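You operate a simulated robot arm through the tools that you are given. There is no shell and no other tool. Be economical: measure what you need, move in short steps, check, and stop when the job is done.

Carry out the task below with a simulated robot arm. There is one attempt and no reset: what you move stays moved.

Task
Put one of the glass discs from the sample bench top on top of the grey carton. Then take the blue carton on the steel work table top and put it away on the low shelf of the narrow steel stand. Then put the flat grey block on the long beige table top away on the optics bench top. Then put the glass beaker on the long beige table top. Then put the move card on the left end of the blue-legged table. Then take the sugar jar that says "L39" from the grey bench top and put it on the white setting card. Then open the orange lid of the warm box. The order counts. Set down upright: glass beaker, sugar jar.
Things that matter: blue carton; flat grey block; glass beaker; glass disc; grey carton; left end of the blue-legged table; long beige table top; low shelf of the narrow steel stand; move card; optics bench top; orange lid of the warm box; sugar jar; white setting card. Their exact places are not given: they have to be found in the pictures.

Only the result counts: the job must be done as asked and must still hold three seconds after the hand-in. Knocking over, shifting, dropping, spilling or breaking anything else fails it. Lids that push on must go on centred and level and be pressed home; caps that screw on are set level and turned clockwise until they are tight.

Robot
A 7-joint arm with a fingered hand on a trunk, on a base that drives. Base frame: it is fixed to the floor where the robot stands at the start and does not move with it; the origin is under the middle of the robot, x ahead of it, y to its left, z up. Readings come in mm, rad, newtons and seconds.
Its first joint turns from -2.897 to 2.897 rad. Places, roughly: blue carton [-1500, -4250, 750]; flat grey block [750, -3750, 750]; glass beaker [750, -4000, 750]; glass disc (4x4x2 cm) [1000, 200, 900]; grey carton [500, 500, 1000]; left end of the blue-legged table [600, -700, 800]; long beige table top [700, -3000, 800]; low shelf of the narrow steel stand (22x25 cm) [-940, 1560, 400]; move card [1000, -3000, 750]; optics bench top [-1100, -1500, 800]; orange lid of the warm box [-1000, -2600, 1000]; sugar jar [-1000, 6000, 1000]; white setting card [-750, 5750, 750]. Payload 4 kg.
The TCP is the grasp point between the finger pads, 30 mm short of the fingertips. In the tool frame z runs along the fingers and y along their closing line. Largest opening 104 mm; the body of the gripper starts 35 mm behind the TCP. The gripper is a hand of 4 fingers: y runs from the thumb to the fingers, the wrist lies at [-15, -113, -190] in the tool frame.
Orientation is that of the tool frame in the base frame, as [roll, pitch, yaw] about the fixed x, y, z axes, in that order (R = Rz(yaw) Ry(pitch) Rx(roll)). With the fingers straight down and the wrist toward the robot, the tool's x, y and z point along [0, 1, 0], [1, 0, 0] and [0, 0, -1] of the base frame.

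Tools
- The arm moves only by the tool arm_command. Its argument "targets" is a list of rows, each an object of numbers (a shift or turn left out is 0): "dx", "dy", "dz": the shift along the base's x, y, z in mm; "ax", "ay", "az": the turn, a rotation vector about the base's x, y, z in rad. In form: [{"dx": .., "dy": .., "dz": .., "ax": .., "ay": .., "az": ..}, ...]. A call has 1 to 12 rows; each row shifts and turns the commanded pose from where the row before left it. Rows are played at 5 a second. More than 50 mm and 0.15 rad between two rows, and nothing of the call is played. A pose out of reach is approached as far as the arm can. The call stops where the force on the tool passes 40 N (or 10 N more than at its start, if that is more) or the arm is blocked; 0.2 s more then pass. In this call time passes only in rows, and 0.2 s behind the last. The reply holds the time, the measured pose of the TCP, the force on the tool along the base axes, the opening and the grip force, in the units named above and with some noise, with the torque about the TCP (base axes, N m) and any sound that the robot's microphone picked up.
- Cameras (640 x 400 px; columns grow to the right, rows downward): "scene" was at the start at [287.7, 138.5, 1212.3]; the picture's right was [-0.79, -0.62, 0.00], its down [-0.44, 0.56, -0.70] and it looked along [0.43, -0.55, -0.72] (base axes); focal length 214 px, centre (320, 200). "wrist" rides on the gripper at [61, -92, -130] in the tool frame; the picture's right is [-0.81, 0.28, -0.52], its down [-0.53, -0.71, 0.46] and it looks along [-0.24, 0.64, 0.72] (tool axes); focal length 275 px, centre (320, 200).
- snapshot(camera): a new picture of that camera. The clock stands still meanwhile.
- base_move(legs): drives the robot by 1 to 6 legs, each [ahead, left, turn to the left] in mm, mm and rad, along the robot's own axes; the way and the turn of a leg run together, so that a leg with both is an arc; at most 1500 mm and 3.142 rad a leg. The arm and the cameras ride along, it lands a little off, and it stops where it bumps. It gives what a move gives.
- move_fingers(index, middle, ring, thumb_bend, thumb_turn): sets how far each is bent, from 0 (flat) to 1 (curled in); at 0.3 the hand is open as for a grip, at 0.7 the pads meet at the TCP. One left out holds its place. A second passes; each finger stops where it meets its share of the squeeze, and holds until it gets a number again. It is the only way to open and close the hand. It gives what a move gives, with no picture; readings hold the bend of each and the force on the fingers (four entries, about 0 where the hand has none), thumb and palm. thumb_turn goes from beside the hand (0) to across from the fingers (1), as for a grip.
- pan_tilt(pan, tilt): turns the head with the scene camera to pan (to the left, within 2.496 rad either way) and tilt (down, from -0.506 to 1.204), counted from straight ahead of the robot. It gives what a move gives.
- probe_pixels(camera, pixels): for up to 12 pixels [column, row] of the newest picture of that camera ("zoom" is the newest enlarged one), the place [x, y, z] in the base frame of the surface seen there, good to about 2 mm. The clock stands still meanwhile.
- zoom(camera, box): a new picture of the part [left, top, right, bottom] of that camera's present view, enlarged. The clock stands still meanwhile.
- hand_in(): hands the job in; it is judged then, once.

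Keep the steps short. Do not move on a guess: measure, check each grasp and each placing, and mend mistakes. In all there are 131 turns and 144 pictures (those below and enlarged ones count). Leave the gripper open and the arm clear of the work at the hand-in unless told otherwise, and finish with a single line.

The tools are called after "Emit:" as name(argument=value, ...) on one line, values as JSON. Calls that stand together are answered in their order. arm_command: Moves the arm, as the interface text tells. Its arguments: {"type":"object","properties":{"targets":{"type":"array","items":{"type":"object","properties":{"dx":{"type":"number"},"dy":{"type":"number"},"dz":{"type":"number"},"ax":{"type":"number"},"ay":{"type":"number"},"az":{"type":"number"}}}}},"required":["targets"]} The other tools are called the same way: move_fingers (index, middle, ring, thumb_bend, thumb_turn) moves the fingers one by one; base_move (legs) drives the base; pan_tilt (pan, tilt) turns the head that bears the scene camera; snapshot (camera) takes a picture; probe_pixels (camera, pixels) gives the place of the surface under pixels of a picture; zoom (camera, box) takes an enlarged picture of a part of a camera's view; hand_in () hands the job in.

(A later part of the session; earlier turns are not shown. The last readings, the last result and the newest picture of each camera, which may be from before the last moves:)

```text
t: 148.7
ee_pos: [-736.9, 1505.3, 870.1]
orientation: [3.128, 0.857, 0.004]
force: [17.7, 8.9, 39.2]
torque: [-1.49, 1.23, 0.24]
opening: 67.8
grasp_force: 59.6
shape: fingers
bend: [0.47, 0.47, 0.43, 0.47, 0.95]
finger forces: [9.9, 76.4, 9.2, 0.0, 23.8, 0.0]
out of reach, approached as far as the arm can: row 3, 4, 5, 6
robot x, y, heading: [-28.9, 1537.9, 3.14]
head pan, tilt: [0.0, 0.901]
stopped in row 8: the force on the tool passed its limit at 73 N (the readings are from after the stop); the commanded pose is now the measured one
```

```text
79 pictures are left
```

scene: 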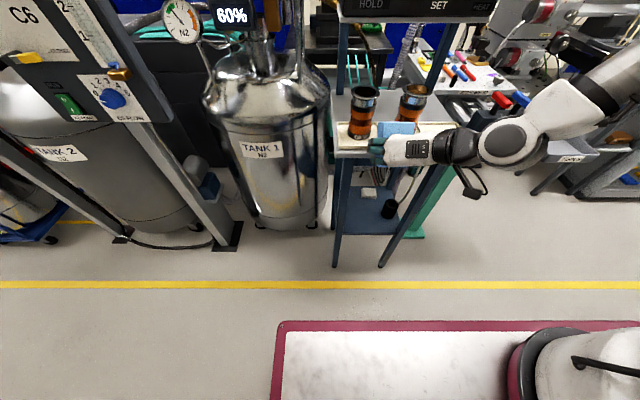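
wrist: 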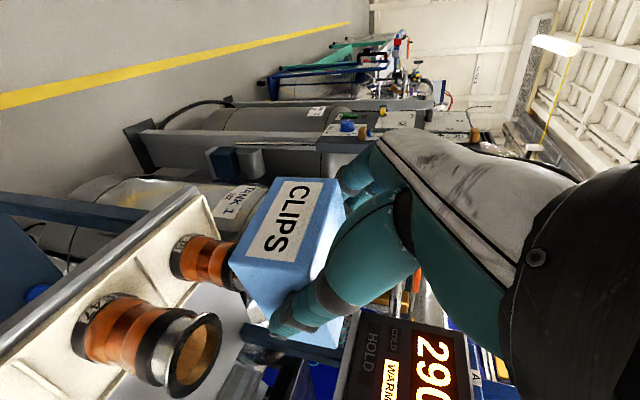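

The arm could not retract that far and the carton touched the top board's edge. I raise straight up and inspect.

Emit:
arm_command(targets=[{"dz": 15}, {"dz": 30}, {"dz": 40}, {"dz": 40}, {"dz": 20}])

Emit:
zoom(camera="scene", box=[300, 70, 500, 220])

Emit:
snapshot(camera="wrist")

Emit:
probe_pixels(camera="wrist", pixels=[[285, 210], [240, 260], [270, 180], [320, 190], [310, 265], [255, 300]])

```text
t: 149.9
ee_pos: [-737.2, 1505.5, 1014.7]
orientation: [3.127, 0.848, 0.001]
force: [0.2, 0.4, -1.0]
torque: [-0.01, -0.02, 0.02]
opening: 67.8
grasp_force: 18.0
shape: fingers
bend: [0.46, 0.5, 0.45, 0.47, 0.96]
finger forces: [13.2, 5.0, 0.0, 0.1, 18.1, 0.0]
robot x, y, heading: [-29.7, 1537.2, 3.143]
head pan, tilt: [0.0, 0.901]
```

```text
2.67 times, centred on (400, 145) of scene
```

zoom: 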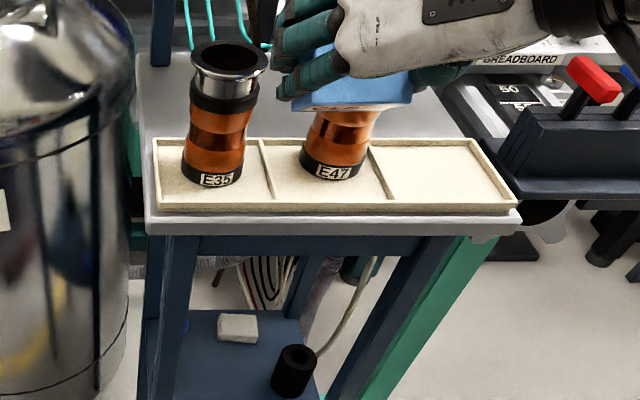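

```text
77 pictures are left
```

wrist: 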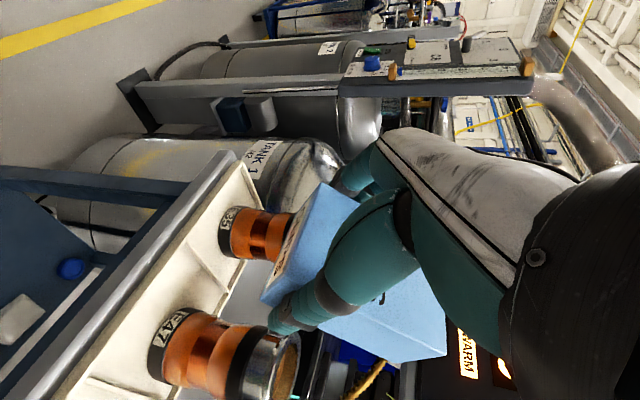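

```text
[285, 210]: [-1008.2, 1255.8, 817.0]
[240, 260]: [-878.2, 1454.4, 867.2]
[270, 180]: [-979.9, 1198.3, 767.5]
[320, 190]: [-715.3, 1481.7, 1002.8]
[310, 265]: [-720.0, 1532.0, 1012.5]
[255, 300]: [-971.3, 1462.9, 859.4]
```

The carton is still held but tilted, and cup E47 seems to have been pushed back. I measure both cups.

Emit:
probe_pixels(camera="zoom", pixels=[[217, 180], [217, 187], [333, 172], [333, 178], [217, 160], [335, 155], [302, 165], [366, 165], [262, 205], [388, 205], [270, 165], [375, 160]])

Emit:
probe_pixels(camera="wrist", pixels=[[225, 230], [235, 258], [170, 345], [160, 372], [180, 320], [245, 210], [262, 232], [205, 350], [70, 390], [200, 190]])

```text
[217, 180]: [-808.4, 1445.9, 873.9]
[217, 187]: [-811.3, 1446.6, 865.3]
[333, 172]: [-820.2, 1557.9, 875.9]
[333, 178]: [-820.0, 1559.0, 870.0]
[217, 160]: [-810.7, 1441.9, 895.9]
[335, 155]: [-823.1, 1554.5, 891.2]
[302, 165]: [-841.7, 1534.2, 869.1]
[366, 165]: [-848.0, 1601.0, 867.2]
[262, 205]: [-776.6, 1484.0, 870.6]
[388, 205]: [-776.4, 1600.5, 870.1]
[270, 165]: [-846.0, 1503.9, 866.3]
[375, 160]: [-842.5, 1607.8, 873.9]
```

```text
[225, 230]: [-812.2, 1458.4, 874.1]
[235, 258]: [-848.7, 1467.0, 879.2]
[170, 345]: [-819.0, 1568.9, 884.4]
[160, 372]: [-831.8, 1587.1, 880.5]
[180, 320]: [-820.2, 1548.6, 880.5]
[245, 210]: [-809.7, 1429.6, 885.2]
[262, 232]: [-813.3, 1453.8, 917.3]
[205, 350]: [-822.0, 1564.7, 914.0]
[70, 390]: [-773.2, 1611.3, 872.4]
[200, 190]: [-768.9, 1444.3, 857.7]
```

I measure the carton's tilt in the hand.

Emit:
probe_pixels(camera="wrist", pixels=[[420, 300], [400, 345], [345, 325], [430, 345], [300, 210], [275, 290], [325, 195]])

Emit:
zoom(camera="wrist", box=[220, 130, 480, 380])

```text
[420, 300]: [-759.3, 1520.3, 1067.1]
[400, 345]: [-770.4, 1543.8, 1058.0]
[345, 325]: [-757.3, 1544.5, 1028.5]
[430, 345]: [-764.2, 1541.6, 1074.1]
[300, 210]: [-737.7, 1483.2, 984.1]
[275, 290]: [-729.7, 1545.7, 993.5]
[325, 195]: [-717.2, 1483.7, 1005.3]
```

```text
1.60 times, centred on (350, 255) of wrist
```

zoom: 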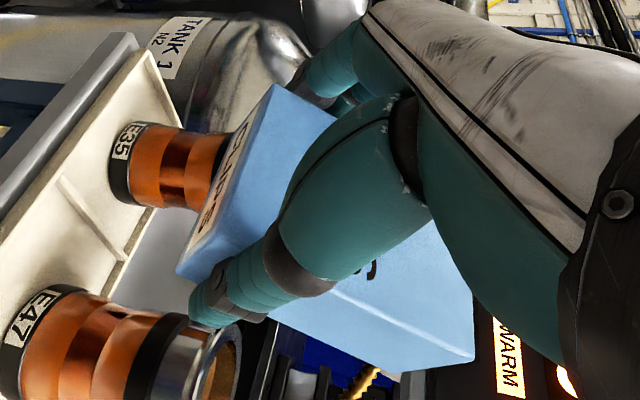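

The carton pitched about 55° nose-up in the grip. I reduce the hand tilt, which brings it nearer level and lets me retract, before going down in front of the stand.

Emit:
arm_command(targets=[{"dz": 20}, {"dx": 15, "ay": -0.11}, {"dx": 15, "ay": -0.11}, {"dx": 15, "ay": -0.11}, {"dx": 15, "ay": -0.11}])

Emit:
snapshot(camera="wrist")

Emit:
zoom(camera="scene", box=[320, 30, 560, 200])

```text
t: 151.1
ee_pos: [-677.8, 1506.0, 1032.5]
orientation: [3.129, 0.408, -0.001]
force: [-1.0, 0.1, -2.0]
torque: [-0.01, -0.04, -0.02]
opening: 67.5
grasp_force: 17.8
shape: fingers
bend: [0.46, 0.5, 0.45, 0.47, 0.96]
finger forces: [13.3, 4.9, 0.1, 0.1, 18.2, 0.0]
robot x, y, heading: [-25.6, 1534.1, 3.143]
head pan, tilt: [0.0, 0.901]
```

```text
75 pictures are left
```

wrist: 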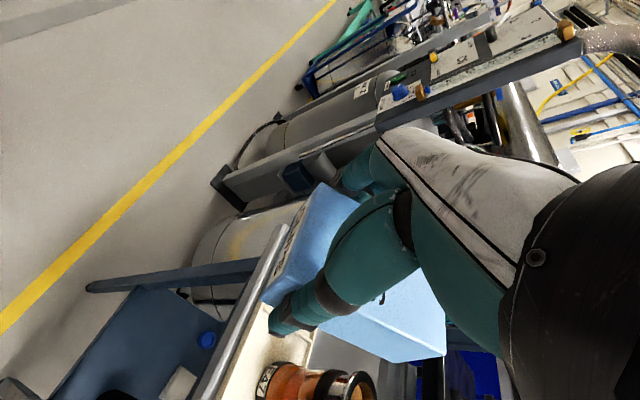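

```text
2.35 times, centred on (440, 115) of scene
```

zoom: 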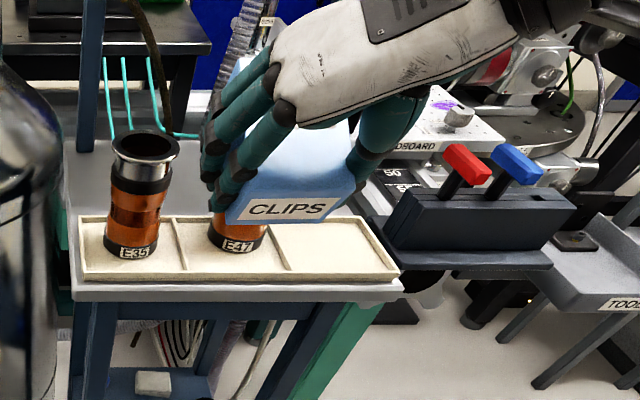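

Emit:
probe_pixels(camera="wrist", pixels=[[440, 350], [385, 358], [430, 310], [345, 195], [275, 298], [325, 190]])

Emit:
arm_command(targets=[{"dx": 20}, {"dx": 20, "dy": 3}])

```text
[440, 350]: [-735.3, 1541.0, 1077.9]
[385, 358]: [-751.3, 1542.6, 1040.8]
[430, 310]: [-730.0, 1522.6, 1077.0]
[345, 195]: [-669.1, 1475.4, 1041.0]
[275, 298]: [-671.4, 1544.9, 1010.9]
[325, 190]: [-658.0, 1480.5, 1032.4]
```

```text
t: 151.7
ee_pos: [-639.6, 1507.7, 1031.2]
orientation: [3.129, 0.409, 0.0]
force: [0.7, -0.3, -1.6]
torque: [0.0, -0.03, 0.0]
opening: 67.6
grasp_force: 18.6
shape: fingers
bend: [0.46, 0.5, 0.45, 0.47, 0.96]
finger forces: [13.2, 4.9, 0.0, 0.1, 18.1, 0.1]
robot x, y, heading: [-29.7, 1536.9, 3.145]
head pan, tilt: [0.0, 0.901]
```

Clear by ~55 mm. I descend half way and check that x holds.

Emit:
arm_command(targets=[{"dz": -30}, {"dz": -35}, {"dz": -35}, {"dz": -35}])

Emit:
arm_command(targets=[{"dz": -40}, {"dz": -40}])

```text
t: 152.7
ee_pos: [-664.4, 1511.1, 903.3]
orientation: [3.129, 0.41, 0.0]
force: [-0.1, 0.7, -0.9]
torque: [0.01, 0.01, 0.02]
opening: 67.5
grasp_force: 18.3
shape: fingers
bend: [0.46, 0.5, 0.45, 0.47, 0.96]
finger forces: [13.2, 4.9, 0.1, 0.1, 18.1, 0.0]
out of reach, approached as far as the arm can: row 2, 3, 4
robot x, y, heading: [-26.1, 1534.2, 3.141]
head pan, tilt: [0.0, 0.901]
```

```text
t: 153.3
ee_pos: [-664.2, 1508.5, 823.5]
orientation: [3.128, 0.41, 0.0]
force: [-0.1, 0.2, -1.5]
torque: [-0.05, -0.02, 0.01]
opening: 67.4
grasp_force: 17.9
shape: fingers
bend: [0.46, 0.5, 0.45, 0.47, 0.96]
finger forces: [13.3, 4.9, 0.1, 0.1, 18.0, 0.0]
robot x, y, heading: [-27.9, 1537.9, 3.143]
head pan, tilt: [0.0, 0.901]
```

Emit:
arm_command(targets=[{"dz": -40}, {"dz": -40}, {"dz": -40}])

Emit:
arm_command(targets=[{"dz": -40}, {"dz": -40}, {"dz": -40}, {"dz": -40}])

Emit:
snapshot(camera="wrist")

Emit:
snapshot(camera="scene")

```text
t: 154.1
ee_pos: [-662.6, 1507.5, 704.3]
orientation: [3.129, 0.412, 0.004]
force: [0.1, 0.9, -0.7]
torque: [0.03, -0.04, 0.0]
opening: 67.6
grasp_force: 17.5
shape: fingers
bend: [0.46, 0.5, 0.45, 0.47, 0.96]
finger forces: [13.2, 4.9, 0.0, 0.0, 18.2, 0.0]
robot x, y, heading: [-29.7, 1539.3, 3.138]
head pan, tilt: [0.0, 0.901]
```

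```text
t: 155.1
ee_pos: [-681.1, 1506.5, 587.0]
orientation: [3.128, 0.412, 0.002]
force: [0.0, 0.4, -0.4]
torque: [0.01, -0.04, 0.01]
opening: 67.5
grasp_force: 18.5
shape: fingers
bend: [0.46, 0.5, 0.45, 0.47, 0.96]
finger forces: [13.2, 4.9, 0.0, 0.0, 18.1, 0.0]
out of reach, approached as far as the arm can: row 3, 4
robot x, y, heading: [-26.4, 1538.0, 3.14]
head pan, tilt: [0.0, 0.901]
```

```text
73 pictures are left
```

wrist: 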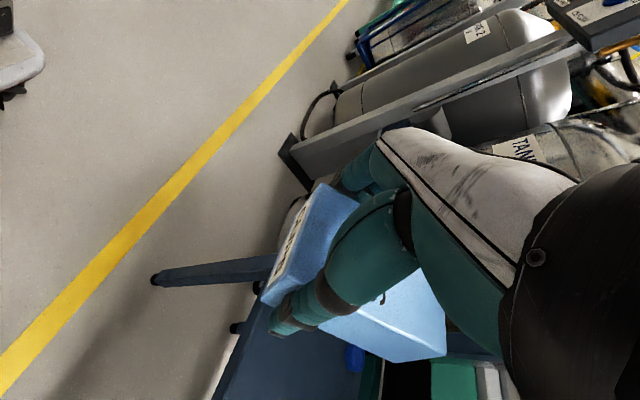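

```text
72 pictures are left
```

scene: 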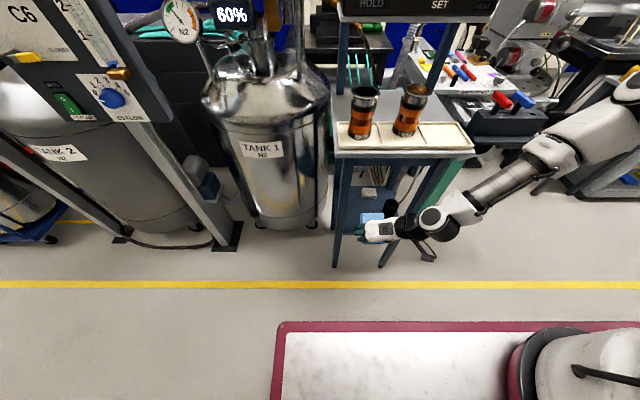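

I move forward into the shelf space while tilting the hand back to about 0.7 rad.

Emit:
arm_command(targets=[{"dx": -20, "ay": 0.07, "dz": -15}, {"dx": -30, "ay": 0.07, "dz": -20}, {"dx": -30, "ay": 0.07, "dz": -20}, {"dx": -30, "ay": 0.07, "dz": -20}])

Emit:
zoom(camera="scene", box=[300, 130, 500, 280])

Emit:
snapshot(camera="wrist")

```text
t: 156.1
ee_pos: [-808.8, 1505.6, 587.0]
orientation: [3.128, 0.688, 0.0]
force: [0.4, 0.2, -1.5]
torque: [0.0, 0.02, -0.01]
opening: 67.5
grasp_force: 18.3
shape: fingers
bend: [0.46, 0.5, 0.45, 0.47, 0.96]
finger forces: [13.3, 4.8, 0.0, 0.1, 18.1, 0.0]
out of reach, approached as far as the arm can: row 1, 2, 3, 4
robot x, y, heading: [-27.9, 1533.3, 3.145]
head pan, tilt: [0.0, 0.901]
```

```text
2.67 times, centred on (400, 205) of scene
```

zoom: 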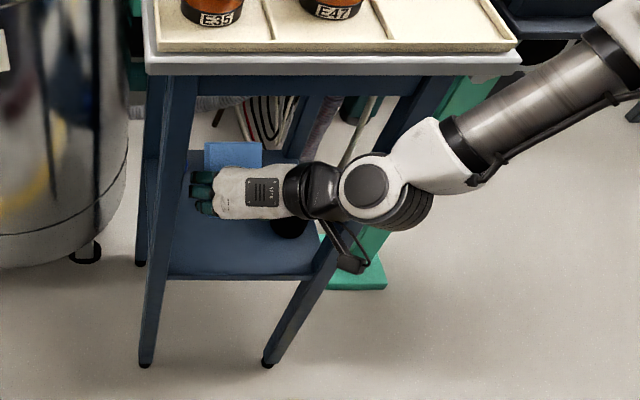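

```text
70 pictures are left
```

wrist: 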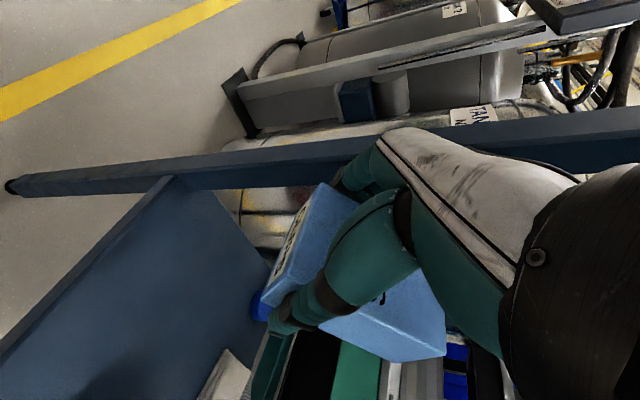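

The arm lags in z. I probe the reach by moving a bit farther forward.

Emit:
arm_command(targets=[{"dx": -20}, {"dx": -20}])

Emit:
arm_command(targets=[{"dz": -15}, {"dz": -15}])

```text
t: 156.7
ee_pos: [-839.8, 1506.1, 583.8]
orientation: [3.126, 0.681, 0.0]
force: [-1.3, 0.0, 0.0]
torque: [-0.01, -0.05, 0.0]
opening: 67.6
grasp_force: 18.2
shape: fingers
bend: [0.46, 0.5, 0.45, 0.47, 0.96]
finger forces: [13.3, 4.9, 0.1, 0.1, 18.1, 0.0]
robot x, y, heading: [-25.2, 1537.4, 3.139]
head pan, tilt: [0.0, 0.901]
```

```text
t: 157.3
ee_pos: [-840.2, 1509.8, 582.5]
orientation: [3.13, 0.681, 0.002]
force: [0.8, 0.1, -1.2]
torque: [-0.03, -0.03, -0.01]
opening: 67.9
grasp_force: 18.3
shape: fingers
bend: [0.46, 0.5, 0.45, 0.47, 0.96]
finger forces: [13.3, 5.0, 0.0, 0.0, 18.1, 0.0]
out of reach, approached as far as the arm can: row 1, 2
robot x, y, heading: [-26.0, 1536.8, 3.137]
head pan, tilt: [0.0, 0.901]
```

I hit a low limit in this wrist pose. I turn the hand toward the standard orientation (wrist toward the robot) and test if it can go lower.

Emit:
arm_command(targets=[{"az": -0.13}, {"az": -0.13}, {"az": -0.13}, {"az": -0.13}, {"dz": -20}, {"dz": -20}])

Emit:
zoom(camera="scene", box=[300, 130, 500, 280])

```text
t: 158.7
ee_pos: [-850.7, 1505.5, 586.5]
orientation: [3.13, 0.688, -0.517]
force: [0.5, 0.1, -1.7]
torque: [-0.01, -0.01, 0.02]
opening: 67.5
grasp_force: 17.9
shape: fingers
bend: [0.46, 0.5, 0.45, 0.47, 0.96]
finger forces: [13.5, 4.8, 0.0, 0.0, 18.1, 0.0]
out of reach, approached as far as the arm can: row 2, 5, 6
robot x, y, heading: [-26.6, 1534.3, 3.14]
head pan, tilt: [0.0, 0.901]
```

```text
2.67 times, centred on (400, 205) of scene
```

zoom: 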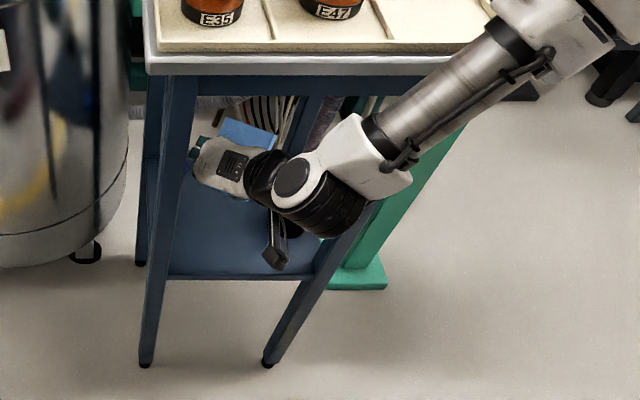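

This looks like the extension limit. I pull the hand back out, drive the base 140 mm closer, and try again from there.

Emit:
arm_command(targets=[{"dx": 30, "az": 0.13}, {"dx": 35, "az": 0.13}, {"dx": 35, "az": 0.13}, {"dx": 35, "az": 0.12}])

Emit:
base_move(legs=[[100, 0, 0]])

Emit:
arm_command(targets=[{"dz": -25}, {"dz": -25}, {"dz": -25}])

Emit:
zoom(camera="scene", box=[280, 100, 540, 300])

```text
t: 159.7
ee_pos: [-723.9, 1503.5, 610.8]
orientation: [3.128, 0.691, -0.006]
force: [-0.6, -0.5, -0.5]
torque: [-0.01, 0.01, -0.02]
opening: 67.5
grasp_force: 18.0
shape: fingers
bend: [0.46, 0.5, 0.45, 0.47, 0.96]
finger forces: [13.4, 4.8, 0.0, 0.0, 18.1, 0.0]
out of reach, approached as far as the arm can: row 1, 2, 3, 4
robot x, y, heading: [-28.6, 1534.4, 3.141]
head pan, tilt: [0.0, 0.901]
```

```text
t: 161.0
ee_pos: [-795.8, 1501.4, 612.9]
orientation: [3.119, 0.658, -0.003]
force: [-0.1, -0.4, -1.4]
torque: [0.04, -0.02, 0.03]
opening: 67.7
grasp_force: 18.4
shape: fingers
bend: [0.46, 0.5, 0.45, 0.47, 0.96]
finger forces: [13.4, 4.9, 0.0, 0.0, 18.3, 0.0]
robot x, y, heading: [-120.7, 1535.5, 3.137]
head pan, tilt: [0.0, 0.901]
stopped in leg 1: the robot was blocked; the commanded pose is now the measured one
```

```text
t: 161.8
ee_pos: [-796.6, 1502.0, 612.7]
orientation: [3.115, 0.657, -0.007]
force: [-0.6, 0.0, -0.5]
torque: [-0.02, -0.02, -0.02]
opening: 67.2
grasp_force: 18.6
shape: fingers
bend: [0.46, 0.5, 0.45, 0.47, 0.96]
finger forces: [13.4, 5.0, 0.0, 0.0, 18.3, 0.0]
out of reach, approached as far as the arm can: row 1, 2, 3
robot x, y, heading: [-124.8, 1535.9, 3.139]
head pan, tilt: [0.0, 0.901]
```

```text
2.00 times, centred on (410, 200) of scene
```

zoom: 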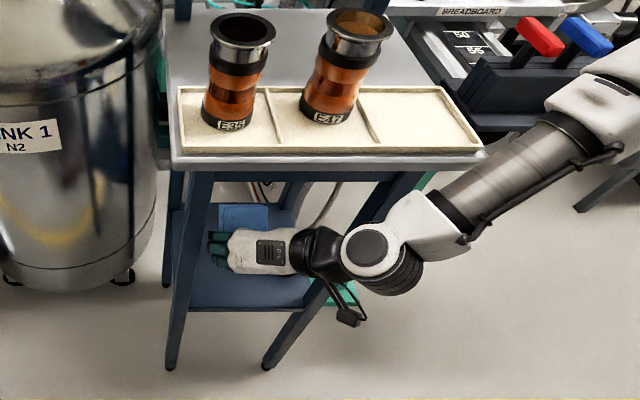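

Something blocked. I check whether the stand moved and what the arm is touching.

Emit:
probe_pixels(camera="zoom", pixels=[[232, 126], [325, 118], [270, 142], [370, 142], [580, 100], [600, 60], [460, 210], [400, 215], [375, 250], [300, 290], [275, 350], [540, 130]])

Emit:
snapshot(camera="scene")

Emit:
snapshot(camera="wrist")

```text
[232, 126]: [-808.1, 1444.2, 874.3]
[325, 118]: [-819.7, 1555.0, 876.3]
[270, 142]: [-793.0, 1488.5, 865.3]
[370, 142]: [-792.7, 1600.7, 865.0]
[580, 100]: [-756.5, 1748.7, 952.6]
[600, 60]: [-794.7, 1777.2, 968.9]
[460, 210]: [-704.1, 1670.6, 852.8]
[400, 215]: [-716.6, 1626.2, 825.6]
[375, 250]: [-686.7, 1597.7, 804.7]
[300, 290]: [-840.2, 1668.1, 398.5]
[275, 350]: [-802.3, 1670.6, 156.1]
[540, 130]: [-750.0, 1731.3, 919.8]
```

```text
67 pictures are left
```

scene: 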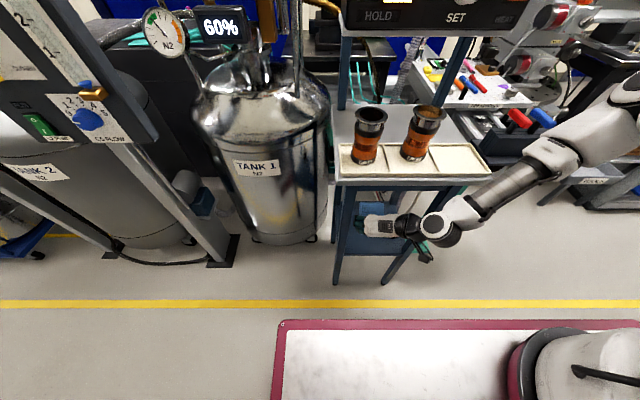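

```text
66 pictures are left
```

wrist: 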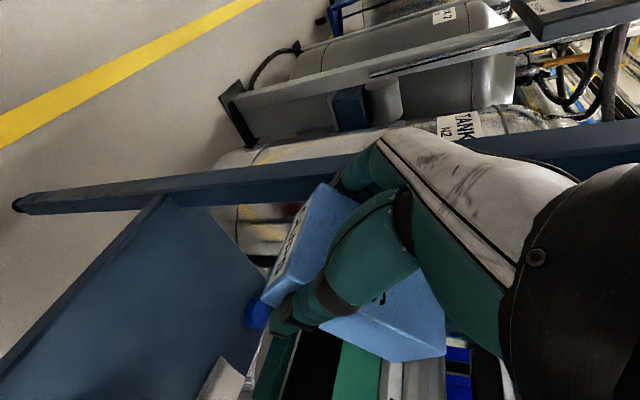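

The elbow sticks out to the right and met the top board's corner; nothing moved. I back out, then turn the hand to the standard upright orientation (wrist toward me), which also levels the carton.

Emit:
base_move(legs=[[-95, 0, 0]])

Emit:
arm_command(targets=[{"dz": 10, "dx": 5, "ay": -0.11}, {"dx": 10, "ay": -0.11}, {"dx": 10, "ay": -0.11}, {"ay": -0.11, "dx": 5}, {"ay": -0.11}, {"ay": -0.11}])

Emit:
arm_command(targets=[{"az": -0.143}, {"az": -0.143}, {"az": -0.143}, {"az": -0.143}, {"az": -0.143}, {"az": -0.143}, {"az": -0.143}, {"az": -0.143}, {"az": -0.143}, {"az": -0.143}, {"az": -0.143}])

Emit:
snapshot(camera="scene")

Emit:
snapshot(camera="wrist")

```text
t: 162.4
ee_pos: [-796.0, 1501.8, 611.6]
orientation: [3.116, 0.653, -0.005]
force: [-0.2, 0.5, -0.9]
torque: [0.03, -0.03, 0.01]
opening: 67.5
grasp_force: 18.8
shape: fingers
bend: [0.46, 0.5, 0.45, 0.47, 0.96]
finger forces: [13.4, 4.9, 0.1, 0.1, 18.3, 0.0]
robot x, y, heading: [-123.0, 1537.5, 3.137]
head pan, tilt: [0.0, 0.901]
stopped in leg 1: the robot was blocked; the commanded pose is now the measured one
```

```text
t: 164.0
ee_pos: [-665.4, 1496.2, 632.2]
orientation: [3.084, -0.145, 0.063]
force: [0.1, -0.8, -0.1]
torque: [-0.03, -0.02, 0.03]
opening: 67.5
grasp_force: 18.6
shape: fingers
bend: [0.46, 0.5, 0.45, 0.47, 0.96]
finger forces: [13.6, 5.0, 0.1, 0.1, 18.5, 0.1]
robot x, y, heading: [-116.5, 1536.7, 3.137]
head pan, tilt: [0.0, 0.901]
stopped in row 6: the arm was blocked; the commanded pose is now the measured one
```

```text
t: 166.4
ee_pos: [-702.4, 1487.1, 642.8]
orientation: [3.085, -0.143, -1.515]
force: [-0.4, -0.3, -1.4]
torque: [-0.04, 0.0, 0.0]
opening: 67.8
grasp_force: 18.4
shape: fingers
bend: [0.46, 0.5, 0.45, 0.47, 0.96]
finger forces: [13.4, 4.7, 0.1, 0.0, 18.3, 0.1]
out of reach, approached as far as the arm can: row 6, 7, 8, 9, 10
robot x, y, heading: [-119.7, 1537.8, 3.137]
head pan, tilt: [0.0, 0.901]
```

```text
65 pictures are left
```

scene: 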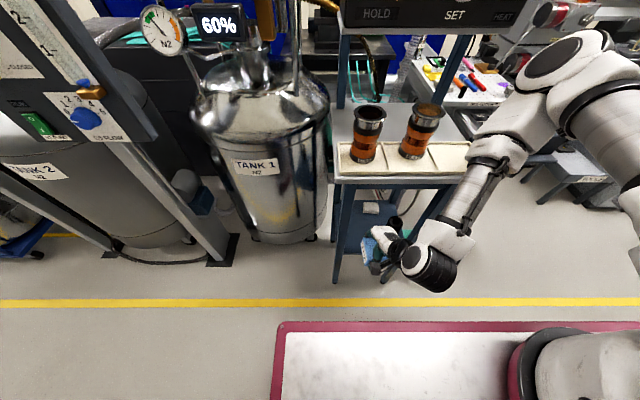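

```text
64 pictures are left
```

wrist: 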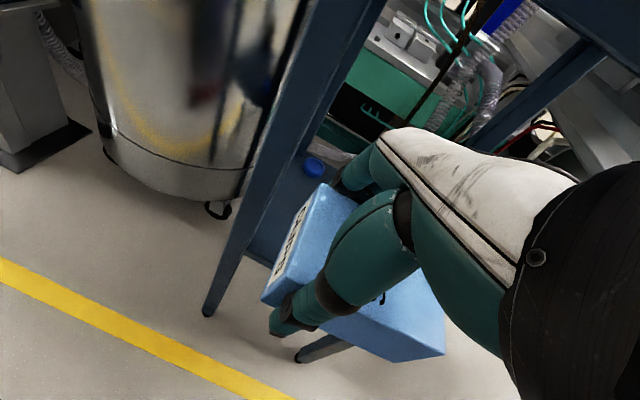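

I probe the arm links relative to the board corner and the carton's levelness.

Emit:
probe_pixels(camera="scene", pixels=[[480, 190], [510, 140], [560, 60], [600, 110], [430, 265], [455, 220], [600, 40], [335, 180], [362, 155], [413, 152]])

Emit:
probe_pixels(camera="wrist", pixels=[[430, 330], [400, 355], [430, 300], [345, 195], [325, 188], [270, 298], [340, 325]])

```text
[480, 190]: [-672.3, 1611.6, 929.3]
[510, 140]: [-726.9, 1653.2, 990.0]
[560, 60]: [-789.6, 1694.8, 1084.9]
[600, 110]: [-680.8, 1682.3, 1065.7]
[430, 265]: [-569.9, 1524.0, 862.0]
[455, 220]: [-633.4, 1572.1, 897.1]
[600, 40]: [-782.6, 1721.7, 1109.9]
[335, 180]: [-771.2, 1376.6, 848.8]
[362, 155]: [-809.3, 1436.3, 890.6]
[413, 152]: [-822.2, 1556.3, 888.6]
```

```text
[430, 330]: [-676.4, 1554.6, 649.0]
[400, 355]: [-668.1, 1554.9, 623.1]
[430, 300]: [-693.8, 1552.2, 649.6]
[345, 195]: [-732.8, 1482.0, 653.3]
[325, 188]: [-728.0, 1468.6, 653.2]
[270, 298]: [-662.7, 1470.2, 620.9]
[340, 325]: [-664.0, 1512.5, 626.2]
```

The carton is now level (top 650, bottom ≈604). I go down in front of the shelf gap, checking reach.

Emit:
arm_command(targets=[{"dz": -25}, {"dz": -25}, {"dz": -25}, {"dz": -25}])

Emit:
arm_command(targets=[{"dz": -20}, {"dz": -20}, {"dz": -20}])

Emit:
snapshot(camera="scene")

```text
t: 167.4
ee_pos: [-737.9, 1477.5, 617.9]
orientation: [3.085, -0.143, -1.512]
force: [0.1, -0.3, -1.3]
torque: [0.0, -0.01, -0.01]
opening: 67.8
grasp_force: 18.2
shape: fingers
bend: [0.46, 0.5, 0.45, 0.47, 0.96]
finger forces: [13.6, 4.8, 0.0, 0.1, 18.2, 0.1]
out of reach, approached as far as the arm can: row 1, 2, 3, 4
robot x, y, heading: [-118.5, 1539.6, 3.138]
head pan, tilt: [0.0, 0.901]
```

```text
t: 168.2
ee_pos: [-758.5, 1475.1, 606.8]
orientation: [3.086, -0.143, -1.51]
force: [-0.4, 0.1, -0.5]
torque: [-0.01, 0.01, 0.0]
opening: 67.7
grasp_force: 18.6
shape: fingers
bend: [0.46, 0.5, 0.45, 0.47, 0.96]
finger forces: [13.5, 4.7, 0.1, 0.0, 18.3, 0.1]
out of reach, approached as far as the arm can: row 1, 2, 3
robot x, y, heading: [-122.7, 1535.8, 3.138]
head pan, tilt: [0.0, 0.901]
```

```text
63 pictures are left
```

scene: 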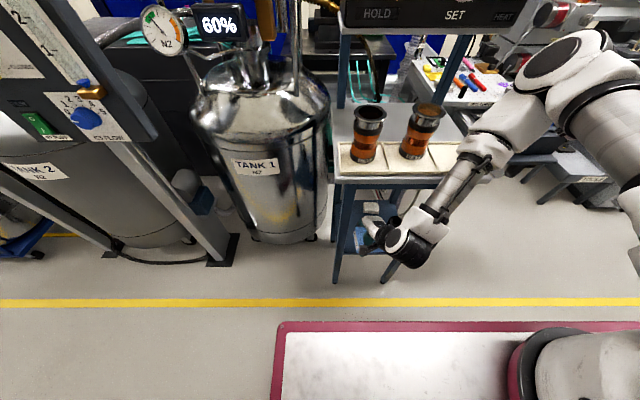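

The folded elbow limits me. I back the base off, raise the arm to unfold it, and will re-enter with the arm more extended.

Emit:
base_move(legs=[[-60, 0, 0], [-35, 0, 0]])

Emit:
snapshot(camera="scene")

```text
t: 169.6
ee_pos: [-662.7, 1474.7, 607.2]
orientation: [3.087, -0.143, -1.511]
force: [0.7, 0.5, -1.0]
torque: [-0.01, -0.01, 0.0]
opening: 67.7
grasp_force: 18.7
shape: fingers
bend: [0.46, 0.5, 0.45, 0.47, 0.96]
finger forces: [13.5, 4.7, 0.0, 0.0, 18.3, 0.1]
robot x, y, heading: [-19.6, 1538.9, 3.138]
head pan, tilt: [0.0, 0.901]
```

```text
62 pictures are left
```

scene: 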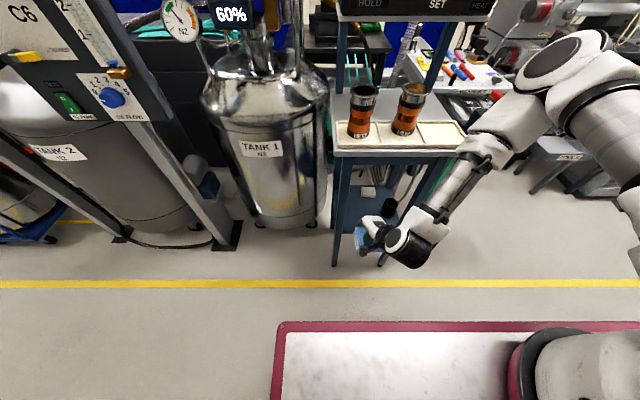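

Emit:
arm_command(targets=[{"dz": 40}, {"dz": 40}, {"dz": 45}, {"dz": 45}, {"dz": 45}, {"dz": 45}, {"dz": 45}, {"dz": 45}, {"dz": 45}, {"dz": 45}, {"dz": 30}, {"dx": -20, "dy": 20}])

Emit:
snapshot(camera="scene")

```text
t: 172.2
ee_pos: [-714.4, 1478.0, 1070.1]
orientation: [3.086, -0.143, -1.508]
force: [0.8, 0.2, -0.7]
torque: [-0.01, -0.04, 0.0]
opening: 67.3
grasp_force: 18.7
shape: fingers
bend: [0.46, 0.5, 0.45, 0.47, 0.96]
finger forces: [13.3, 4.9, 0.1, 0.0, 18.4, 0.0]
out of reach, approached as far as the arm can: row 3, 4, 5, 6
robot x, y, heading: [-21.4, 1535.8, 3.139]
head pan, tilt: [0.0, 0.901]
```

```text
61 pictures are left
```

scene: 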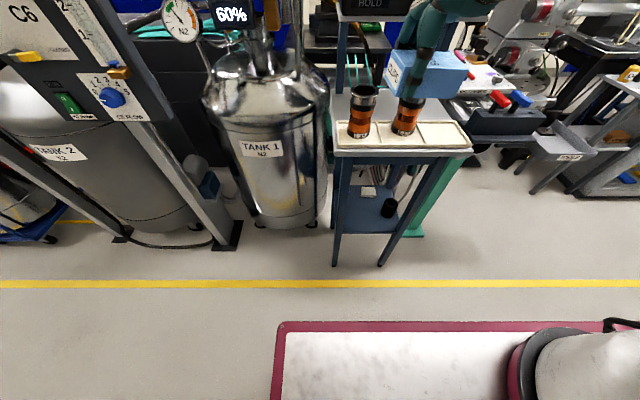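

The elbow is up again (nominal). I back 20 mm more and descend in front of the stand in checked steps.

Emit:
base_move(legs=[[-20, 0, 0]])

Emit:
arm_command(targets=[{"dx": 10, "dy": 10}, {"dz": -30}, {"dz": -30}, {"dz": -30}])

```text
t: 173.2
ee_pos: [-696.7, 1478.2, 1070.4]
orientation: [3.087, -0.143, -1.507]
force: [-0.7, 0.7, -1.7]
torque: [-0.02, 0.02, 0.02]
opening: 67.4
grasp_force: 17.9
shape: fingers
bend: [0.46, 0.5, 0.45, 0.47, 0.96]
finger forces: [13.3, 4.9, 0.0, 0.0, 18.3, 0.0]
robot x, y, heading: [-3.4, 1533.5, 3.142]
head pan, tilt: [0.0, 0.901]
stopped in leg 1: the robot was blocked; the commanded pose is now the measured one
```

```text
t: 174.2
ee_pos: [-688.7, 1489.5, 998.2]
orientation: [3.081, -0.138, -1.524]
force: [0.4, -0.9, -1.6]
torque: [0.01, -0.02, 0.0]
opening: 67.5
grasp_force: 18.3
shape: fingers
bend: [0.46, 0.5, 0.45, 0.47, 0.96]
finger forces: [13.4, 4.8, 0.0, 0.1, 18.4, 0.1]
out of reach, approached as far as the arm can: row 3, 4
robot x, y, heading: [-1.2, 1535.9, 3.142]
head pan, tilt: [0.0, 0.901]
```

I lean the fingers back toward me by 0.3 rad to retract farther, then descend.

Emit:
base_move(legs=[[12, 0, 0]])

Emit:
arm_command(targets=[{"dx": 20, "dy": 5, "dz": 20, "ay": -0.11}, {"dx": 20, "dy": 5, "ay": -0.11}, {"dx": 15, "ay": -0.11}, {"dz": -30}, {"dz": -30}, {"dz": -30}])

```text
t: 174.9
ee_pos: [-701.3, 1489.0, 999.3]
orientation: [3.079, -0.134, -1.515]
force: [-0.7, 0.1, -0.4]
torque: [-0.03, -0.01, 0.02]
opening: 67.5
grasp_force: 18.6
shape: fingers
bend: [0.46, 0.5, 0.45, 0.47, 0.96]
finger forces: [13.5, 4.8, 0.0, 0.0, 18.4, 0.1]
robot x, y, heading: [-19.8, 1535.4, 3.141]
head pan, tilt: [0.0, 0.901]
```

```text
t: 176.3
ee_pos: [-652.7, 1499.7, 916.7]
orientation: [-2.873, -0.146, -1.56]
force: [-1.7, 3.6, -0.6]
torque: [-0.33, -0.07, -0.01]
opening: 67.4
grasp_force: 18.4
shape: fingers
bend: [0.46, 0.5, 0.45, 0.47, 0.97]
finger forces: [13.7, 5.0, 0.0, 0.0, 18.5, 0.0]
out of reach, approached as far as the arm can: row 1
robot x, y, heading: [-19.2, 1534.5, 3.143]
head pan, tilt: [0.0, 0.901]
```

Emit:
arm_command(targets=[{"dx": 5, "dz": -30}, {"dz": -35}, {"dz": -35}, {"dz": -35}])

Emit:
snapshot(camera="scene")

```text
t: 177.3
ee_pos: [-647.1, 1496.6, 788.9]
orientation: [-2.874, -0.145, -1.56]
force: [-0.3, -0.1, -1.0]
torque: [-0.05, 0.0, -0.02]
opening: 67.7
grasp_force: 18.7
shape: fingers
bend: [0.46, 0.5, 0.45, 0.47, 0.97]
finger forces: [13.6, 4.6, 0.0, 0.0, 18.3, 0.1]
out of reach, approached as far as the arm can: row 1
robot x, y, heading: [-14.8, 1537.4, 3.139]
head pan, tilt: [0.0, 0.901]
```

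```text
60 pictures are left
```

scene: 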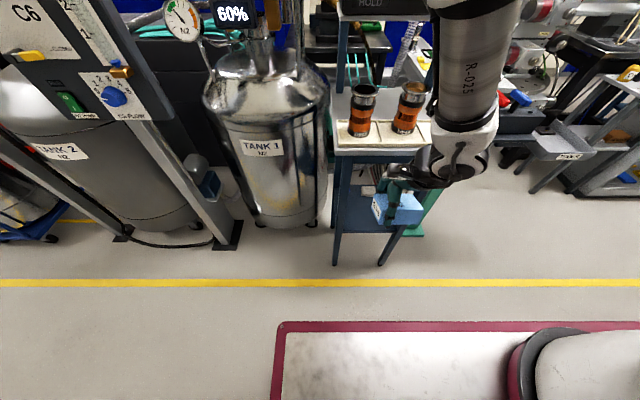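

Emit:
arm_command(targets=[{"dz": -35}, {"dz": -35}, {"dz": -35}, {"dz": -35}])

Emit:
arm_command(targets=[{"dz": -35}, {"dz": -35}, {"dz": -35}, {"dz": -30}])

Emit:
zoom(camera="scene", box=[280, 70, 560, 300])

```text
t: 178.3
ee_pos: [-648.4, 1496.1, 651.7]
orientation: [-2.873, -0.146, -1.56]
force: [-0.5, 0.2, -0.2]
torque: [-0.01, -0.01, 0.01]
opening: 67.1
grasp_force: 18.1
shape: fingers
bend: [0.46, 0.5, 0.45, 0.47, 0.97]
finger forces: [13.6, 4.7, 0.0, 0.0, 18.2, 0.0]
robot x, y, heading: [-14.1, 1532.0, 3.14]
head pan, tilt: [0.0, 0.901]
```

```text
t: 179.3
ee_pos: [-648.7, 1495.9, 514.7]
orientation: [-2.874, -0.145, -1.559]
force: [0.0, -0.7, -0.5]
torque: [-0.01, 0.03, -0.02]
opening: 67.1
grasp_force: 18.3
shape: fingers
bend: [0.46, 0.5, 0.45, 0.47, 0.97]
finger forces: [13.6, 4.6, 0.0, 0.1, 18.2, 0.0]
robot x, y, heading: [-20.4, 1538.5, 3.139]
head pan, tilt: [0.0, 0.901]
```

```text
1.74 times, centred on (420, 185) of scene
```

zoom: 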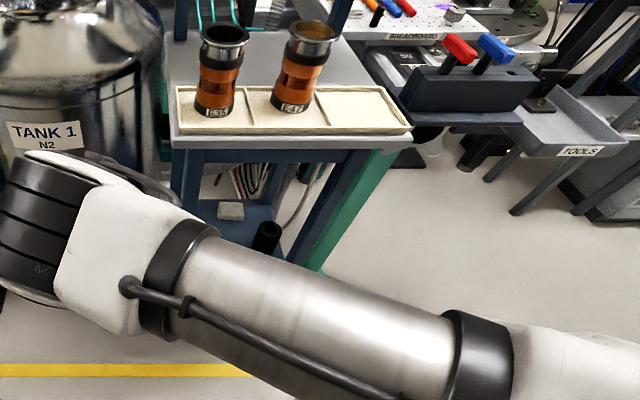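

It reached z 515. I check the wrist view.

Emit:
snapshot(camera="wrist")

Emit:
probe_pixels(camera="wrist", pixels=[[430, 330], [400, 355], [430, 300], [345, 195], [325, 188], [270, 298], [340, 325]])

Emit:
probe_pixels(camera="zoom", pixels=[[30, 230], [100, 270], [260, 280], [400, 330], [210, 100], [285, 105]])

```text
58 pictures are left
```

wrist: 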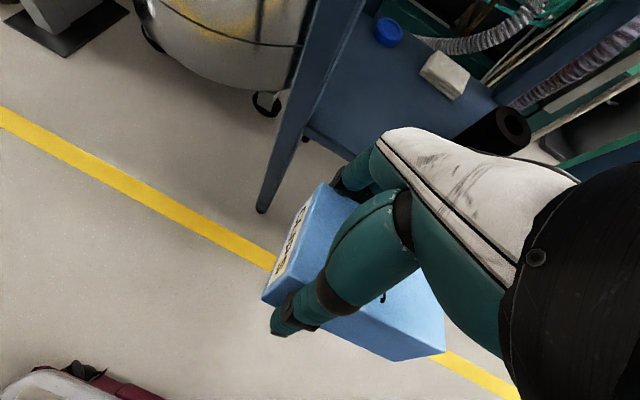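

```text
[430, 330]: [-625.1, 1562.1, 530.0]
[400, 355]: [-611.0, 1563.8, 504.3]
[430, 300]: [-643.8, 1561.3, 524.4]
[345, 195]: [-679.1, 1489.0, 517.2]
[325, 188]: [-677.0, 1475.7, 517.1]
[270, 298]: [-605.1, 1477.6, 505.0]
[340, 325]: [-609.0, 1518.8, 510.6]
```

```text
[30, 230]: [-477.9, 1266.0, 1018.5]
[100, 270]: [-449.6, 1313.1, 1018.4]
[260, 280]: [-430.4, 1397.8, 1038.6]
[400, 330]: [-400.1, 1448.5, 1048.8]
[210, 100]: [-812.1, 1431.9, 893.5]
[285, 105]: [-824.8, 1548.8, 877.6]
```

Carton fine. I move forward into the shelf space, undoing the lean.

Emit:
arm_command(targets=[{"dx": -30, "ay": 0.05}, {"dx": -30, "ay": 0.05}, {"dx": -30, "ay": 0.05}, {"dx": -30, "ay": 0.05}])

Emit:
snapshot(camera="wrist")

Emit:
snapshot(camera="scene")

```text
t: 180.3
ee_pos: [-766.8, 1496.1, 513.4]
orientation: [-3.075, -0.138, -1.53]
force: [-0.4, 0.2, -1.3]
torque: [-0.03, -0.01, 0.0]
opening: 67.3
grasp_force: 18.3
shape: fingers
bend: [0.46, 0.5, 0.45, 0.47, 0.97]
finger forces: [13.6, 4.6, 0.0, 0.0, 18.3, 0.1]
robot x, y, heading: [-17.0, 1534.6, 3.136]
head pan, tilt: [0.0, 0.901]
```

```text
57 pictures are left
```

wrist: 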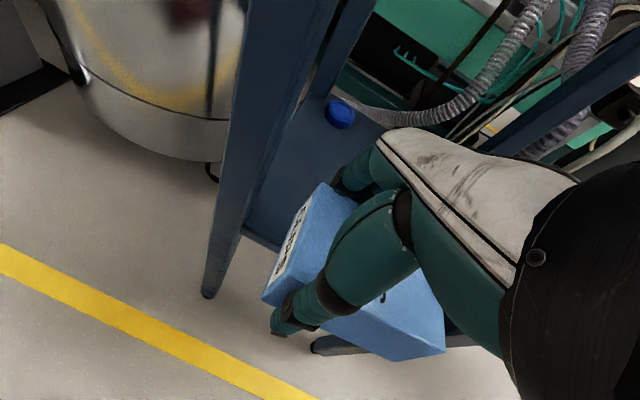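

```text
56 pictures are left
```

scene: 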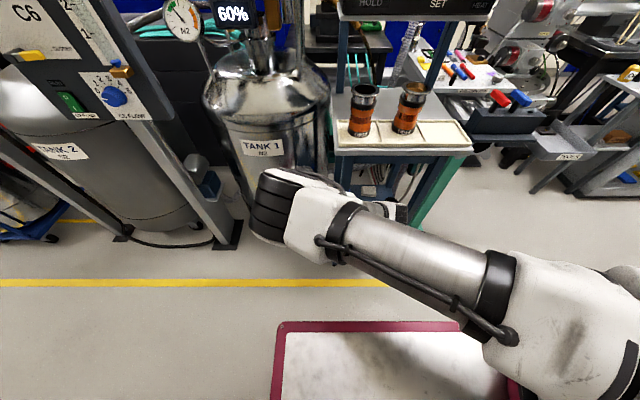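

Emit:
probe_pixels(camera="wrist", pixels=[[240, 180], [262, 235], [340, 115], [330, 150], [255, 245], [390, 345]])

Emit:
arm_command(targets=[{"dx": -30, "ay": 0.04}, {"dx": -30, "ay": 0.03}, {"dx": -30}])

Emit:
snapshot(camera="wrist")

```text
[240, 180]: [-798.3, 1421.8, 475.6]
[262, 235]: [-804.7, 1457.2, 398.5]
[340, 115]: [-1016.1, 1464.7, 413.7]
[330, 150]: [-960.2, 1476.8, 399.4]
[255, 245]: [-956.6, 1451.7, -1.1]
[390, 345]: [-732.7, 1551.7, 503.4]
```

```text
t: 181.1
ee_pos: [-857.0, 1495.2, 513.5]
orientation: [3.138, -0.135, -1.521]
force: [0.1, 0.1, -0.7]
torque: [-0.02, -0.02, -0.03]
opening: 67.3
grasp_force: 17.9
shape: fingers
bend: [0.46, 0.5, 0.45, 0.47, 0.97]
finger forces: [13.4, 4.6, 0.0, 0.1, 18.2, 0.0]
robot x, y, heading: [-18.3, 1535.3, 3.137]
head pan, tilt: [0.0, 0.901]
```

```text
55 pictures are left
```

wrist: 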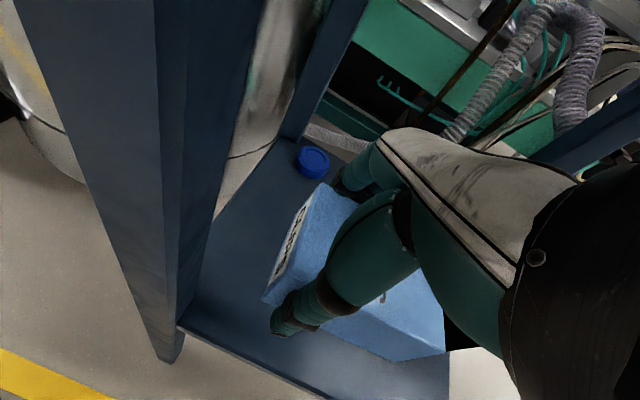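

The carton is over the shelf, 15 mm inside the edge. I lower it.

Emit:
arm_command(targets=[{"dz": -25}, {"dz": -20}, {"dz": -12}, {"dz": -5}, {"dz": -3}, {"dz": -3}])

Emit:
snapshot(camera="wrist")

Emit:
probe_pixels(camera="wrist", pixels=[[430, 330], [430, 300], [345, 195], [325, 188], [270, 298], [340, 325], [260, 300], [440, 357]])

```text
t: 182.5
ee_pos: [-859.1, 1495.5, 448.1]
orientation: [-3.132, -0.134, -1.523]
force: [0.7, 0.8, -0.1]
torque: [-0.02, 0.03, -0.02]
opening: 67.2
grasp_force: 17.8
shape: fingers
bend: [0.46, 0.5, 0.45, 0.47, 0.97]
finger forces: [13.6, 4.4, 0.0, 0.0, 17.9, 0.0]
robot x, y, heading: [-17.5, 1536.0, 3.143]
head pan, tilt: [0.0, 0.901]
```

```text
54 pictures are left
```

wrist: 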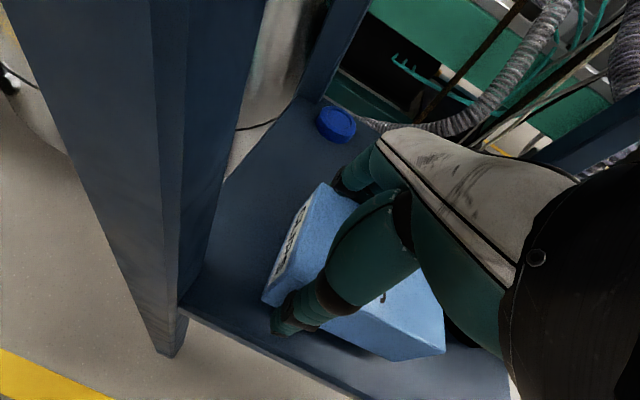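

```text
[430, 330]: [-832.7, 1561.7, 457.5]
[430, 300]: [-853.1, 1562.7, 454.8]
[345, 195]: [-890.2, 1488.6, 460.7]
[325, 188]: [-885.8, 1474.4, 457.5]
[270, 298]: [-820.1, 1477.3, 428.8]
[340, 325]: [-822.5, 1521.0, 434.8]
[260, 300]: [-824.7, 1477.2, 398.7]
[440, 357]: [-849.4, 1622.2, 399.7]
```

Emit:
arm_command(targets=[{"dz": -5}, {"dz": -3}, {"dz": -2}, {"dz": -2}])

```text
t: 183.5
ee_pos: [-863.7, 1493.8, 440.7]
orientation: [-3.134, -0.131, -1.523]
force: [-0.6, -0.2, 0.1]
torque: [0.0, 0.0, 0.02]
opening: 67.0
grasp_force: 17.7
shape: fingers
bend: [0.46, 0.5, 0.45, 0.47, 0.97]
finger forces: [13.4, 4.4, 0.0, 0.0, 18.1, 0.0]
out of reach, approached as far as the arm can: row 1, 4
robot x, y, heading: [-16.3, 1534.3, 3.141]
head pan, tilt: [0.0, 0.901]
```

Emit:
arm_command(targets=[{"dx": 20}])

Emit:
base_move(legs=[[18, 0, 0]])

Emit:
arm_command(targets=[{"dz": -3}, {"dz": -2}, {"dz": -2}])

```text
t: 183.9
ee_pos: [-856.4, 1493.4, 445.7]
orientation: [-3.129, -0.132, -1.528]
force: [0.2, 0.4, -1.3]
torque: [-0.01, -0.01, 0.0]
opening: 67.0
grasp_force: 18.3
shape: fingers
bend: [0.46, 0.5, 0.45, 0.47, 0.97]
finger forces: [13.5, 4.6, 0.1, 0.0, 18.2, 0.1]
out of reach, approached as far as the arm can: row 1
robot x, y, heading: [-13.6, 1532.8, 3.14]
head pan, tilt: [0.0, 0.901]
```

```text
t: 184.7
ee_pos: [-873.5, 1491.1, 446.6]
orientation: [-3.13, -0.136, -1.528]
force: [-0.6, 0.3, -0.5]
torque: [-0.03, 0.0, 0.0]
opening: 67.3
grasp_force: 18.4
shape: fingers
bend: [0.46, 0.5, 0.45, 0.47, 0.97]
finger forces: [13.6, 4.6, 0.0, 0.1, 18.1, 0.0]
robot x, y, heading: [-34.0, 1536.0, 3.133]
head pan, tilt: [0.0, 0.901]
```

```text
t: 185.5
ee_pos: [-872.5, 1489.2, 440.6]
orientation: [-3.127, -0.133, -1.527]
force: [0.2, -0.2, -0.4]
torque: [-0.02, 0.0, -0.01]
opening: 67.0
grasp_force: 17.7
shape: fingers
bend: [0.46, 0.5, 0.45, 0.47, 0.97]
finger forces: [13.4, 4.5, 0.1, 0.0, 18.2, 0.1]
robot x, y, heading: [-37.7, 1537.3, 3.136]
head pan, tilt: [0.0, 0.901]
```

Emit:
arm_command(targets=[{"dz": -2}, {"dz": -1.5}, {"dz": -1.5}])

Emit:
snapshot(camera="wrist")

Emit:
probe_pixels(camera="wrist", pixels=[[430, 330], [430, 300], [345, 195], [325, 188]])

```text
t: 186.3
ee_pos: [-873.5, 1491.0, 436.9]
orientation: [-3.125, -0.131, -1.53]
force: [-0.1, 2.5, 16.1]
torque: [0.32, 0.64, -0.1]
opening: 67.3
grasp_force: 27.1
shape: fingers
bend: [0.46, 0.49, 0.45, 0.47, 0.97]
finger forces: [13.1, 21.9, 0.0, 0.0, 19.3, 0.0]
robot x, y, heading: [-35.3, 1536.8, 3.146]
head pan, tilt: [0.0, 0.901]
```

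```text
53 pictures are left
```

wrist: 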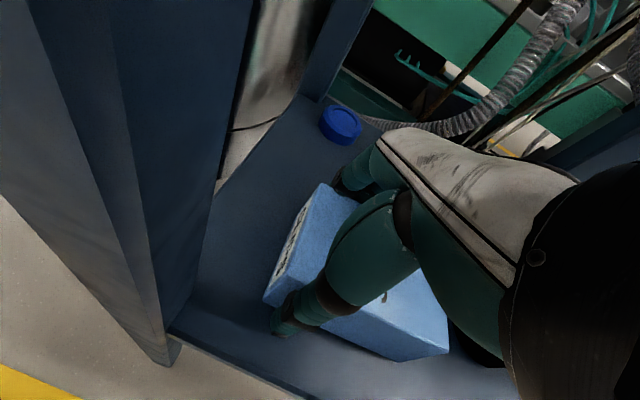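

```text
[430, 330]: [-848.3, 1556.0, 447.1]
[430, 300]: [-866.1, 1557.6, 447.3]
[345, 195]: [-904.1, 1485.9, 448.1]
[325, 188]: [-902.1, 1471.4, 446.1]
```

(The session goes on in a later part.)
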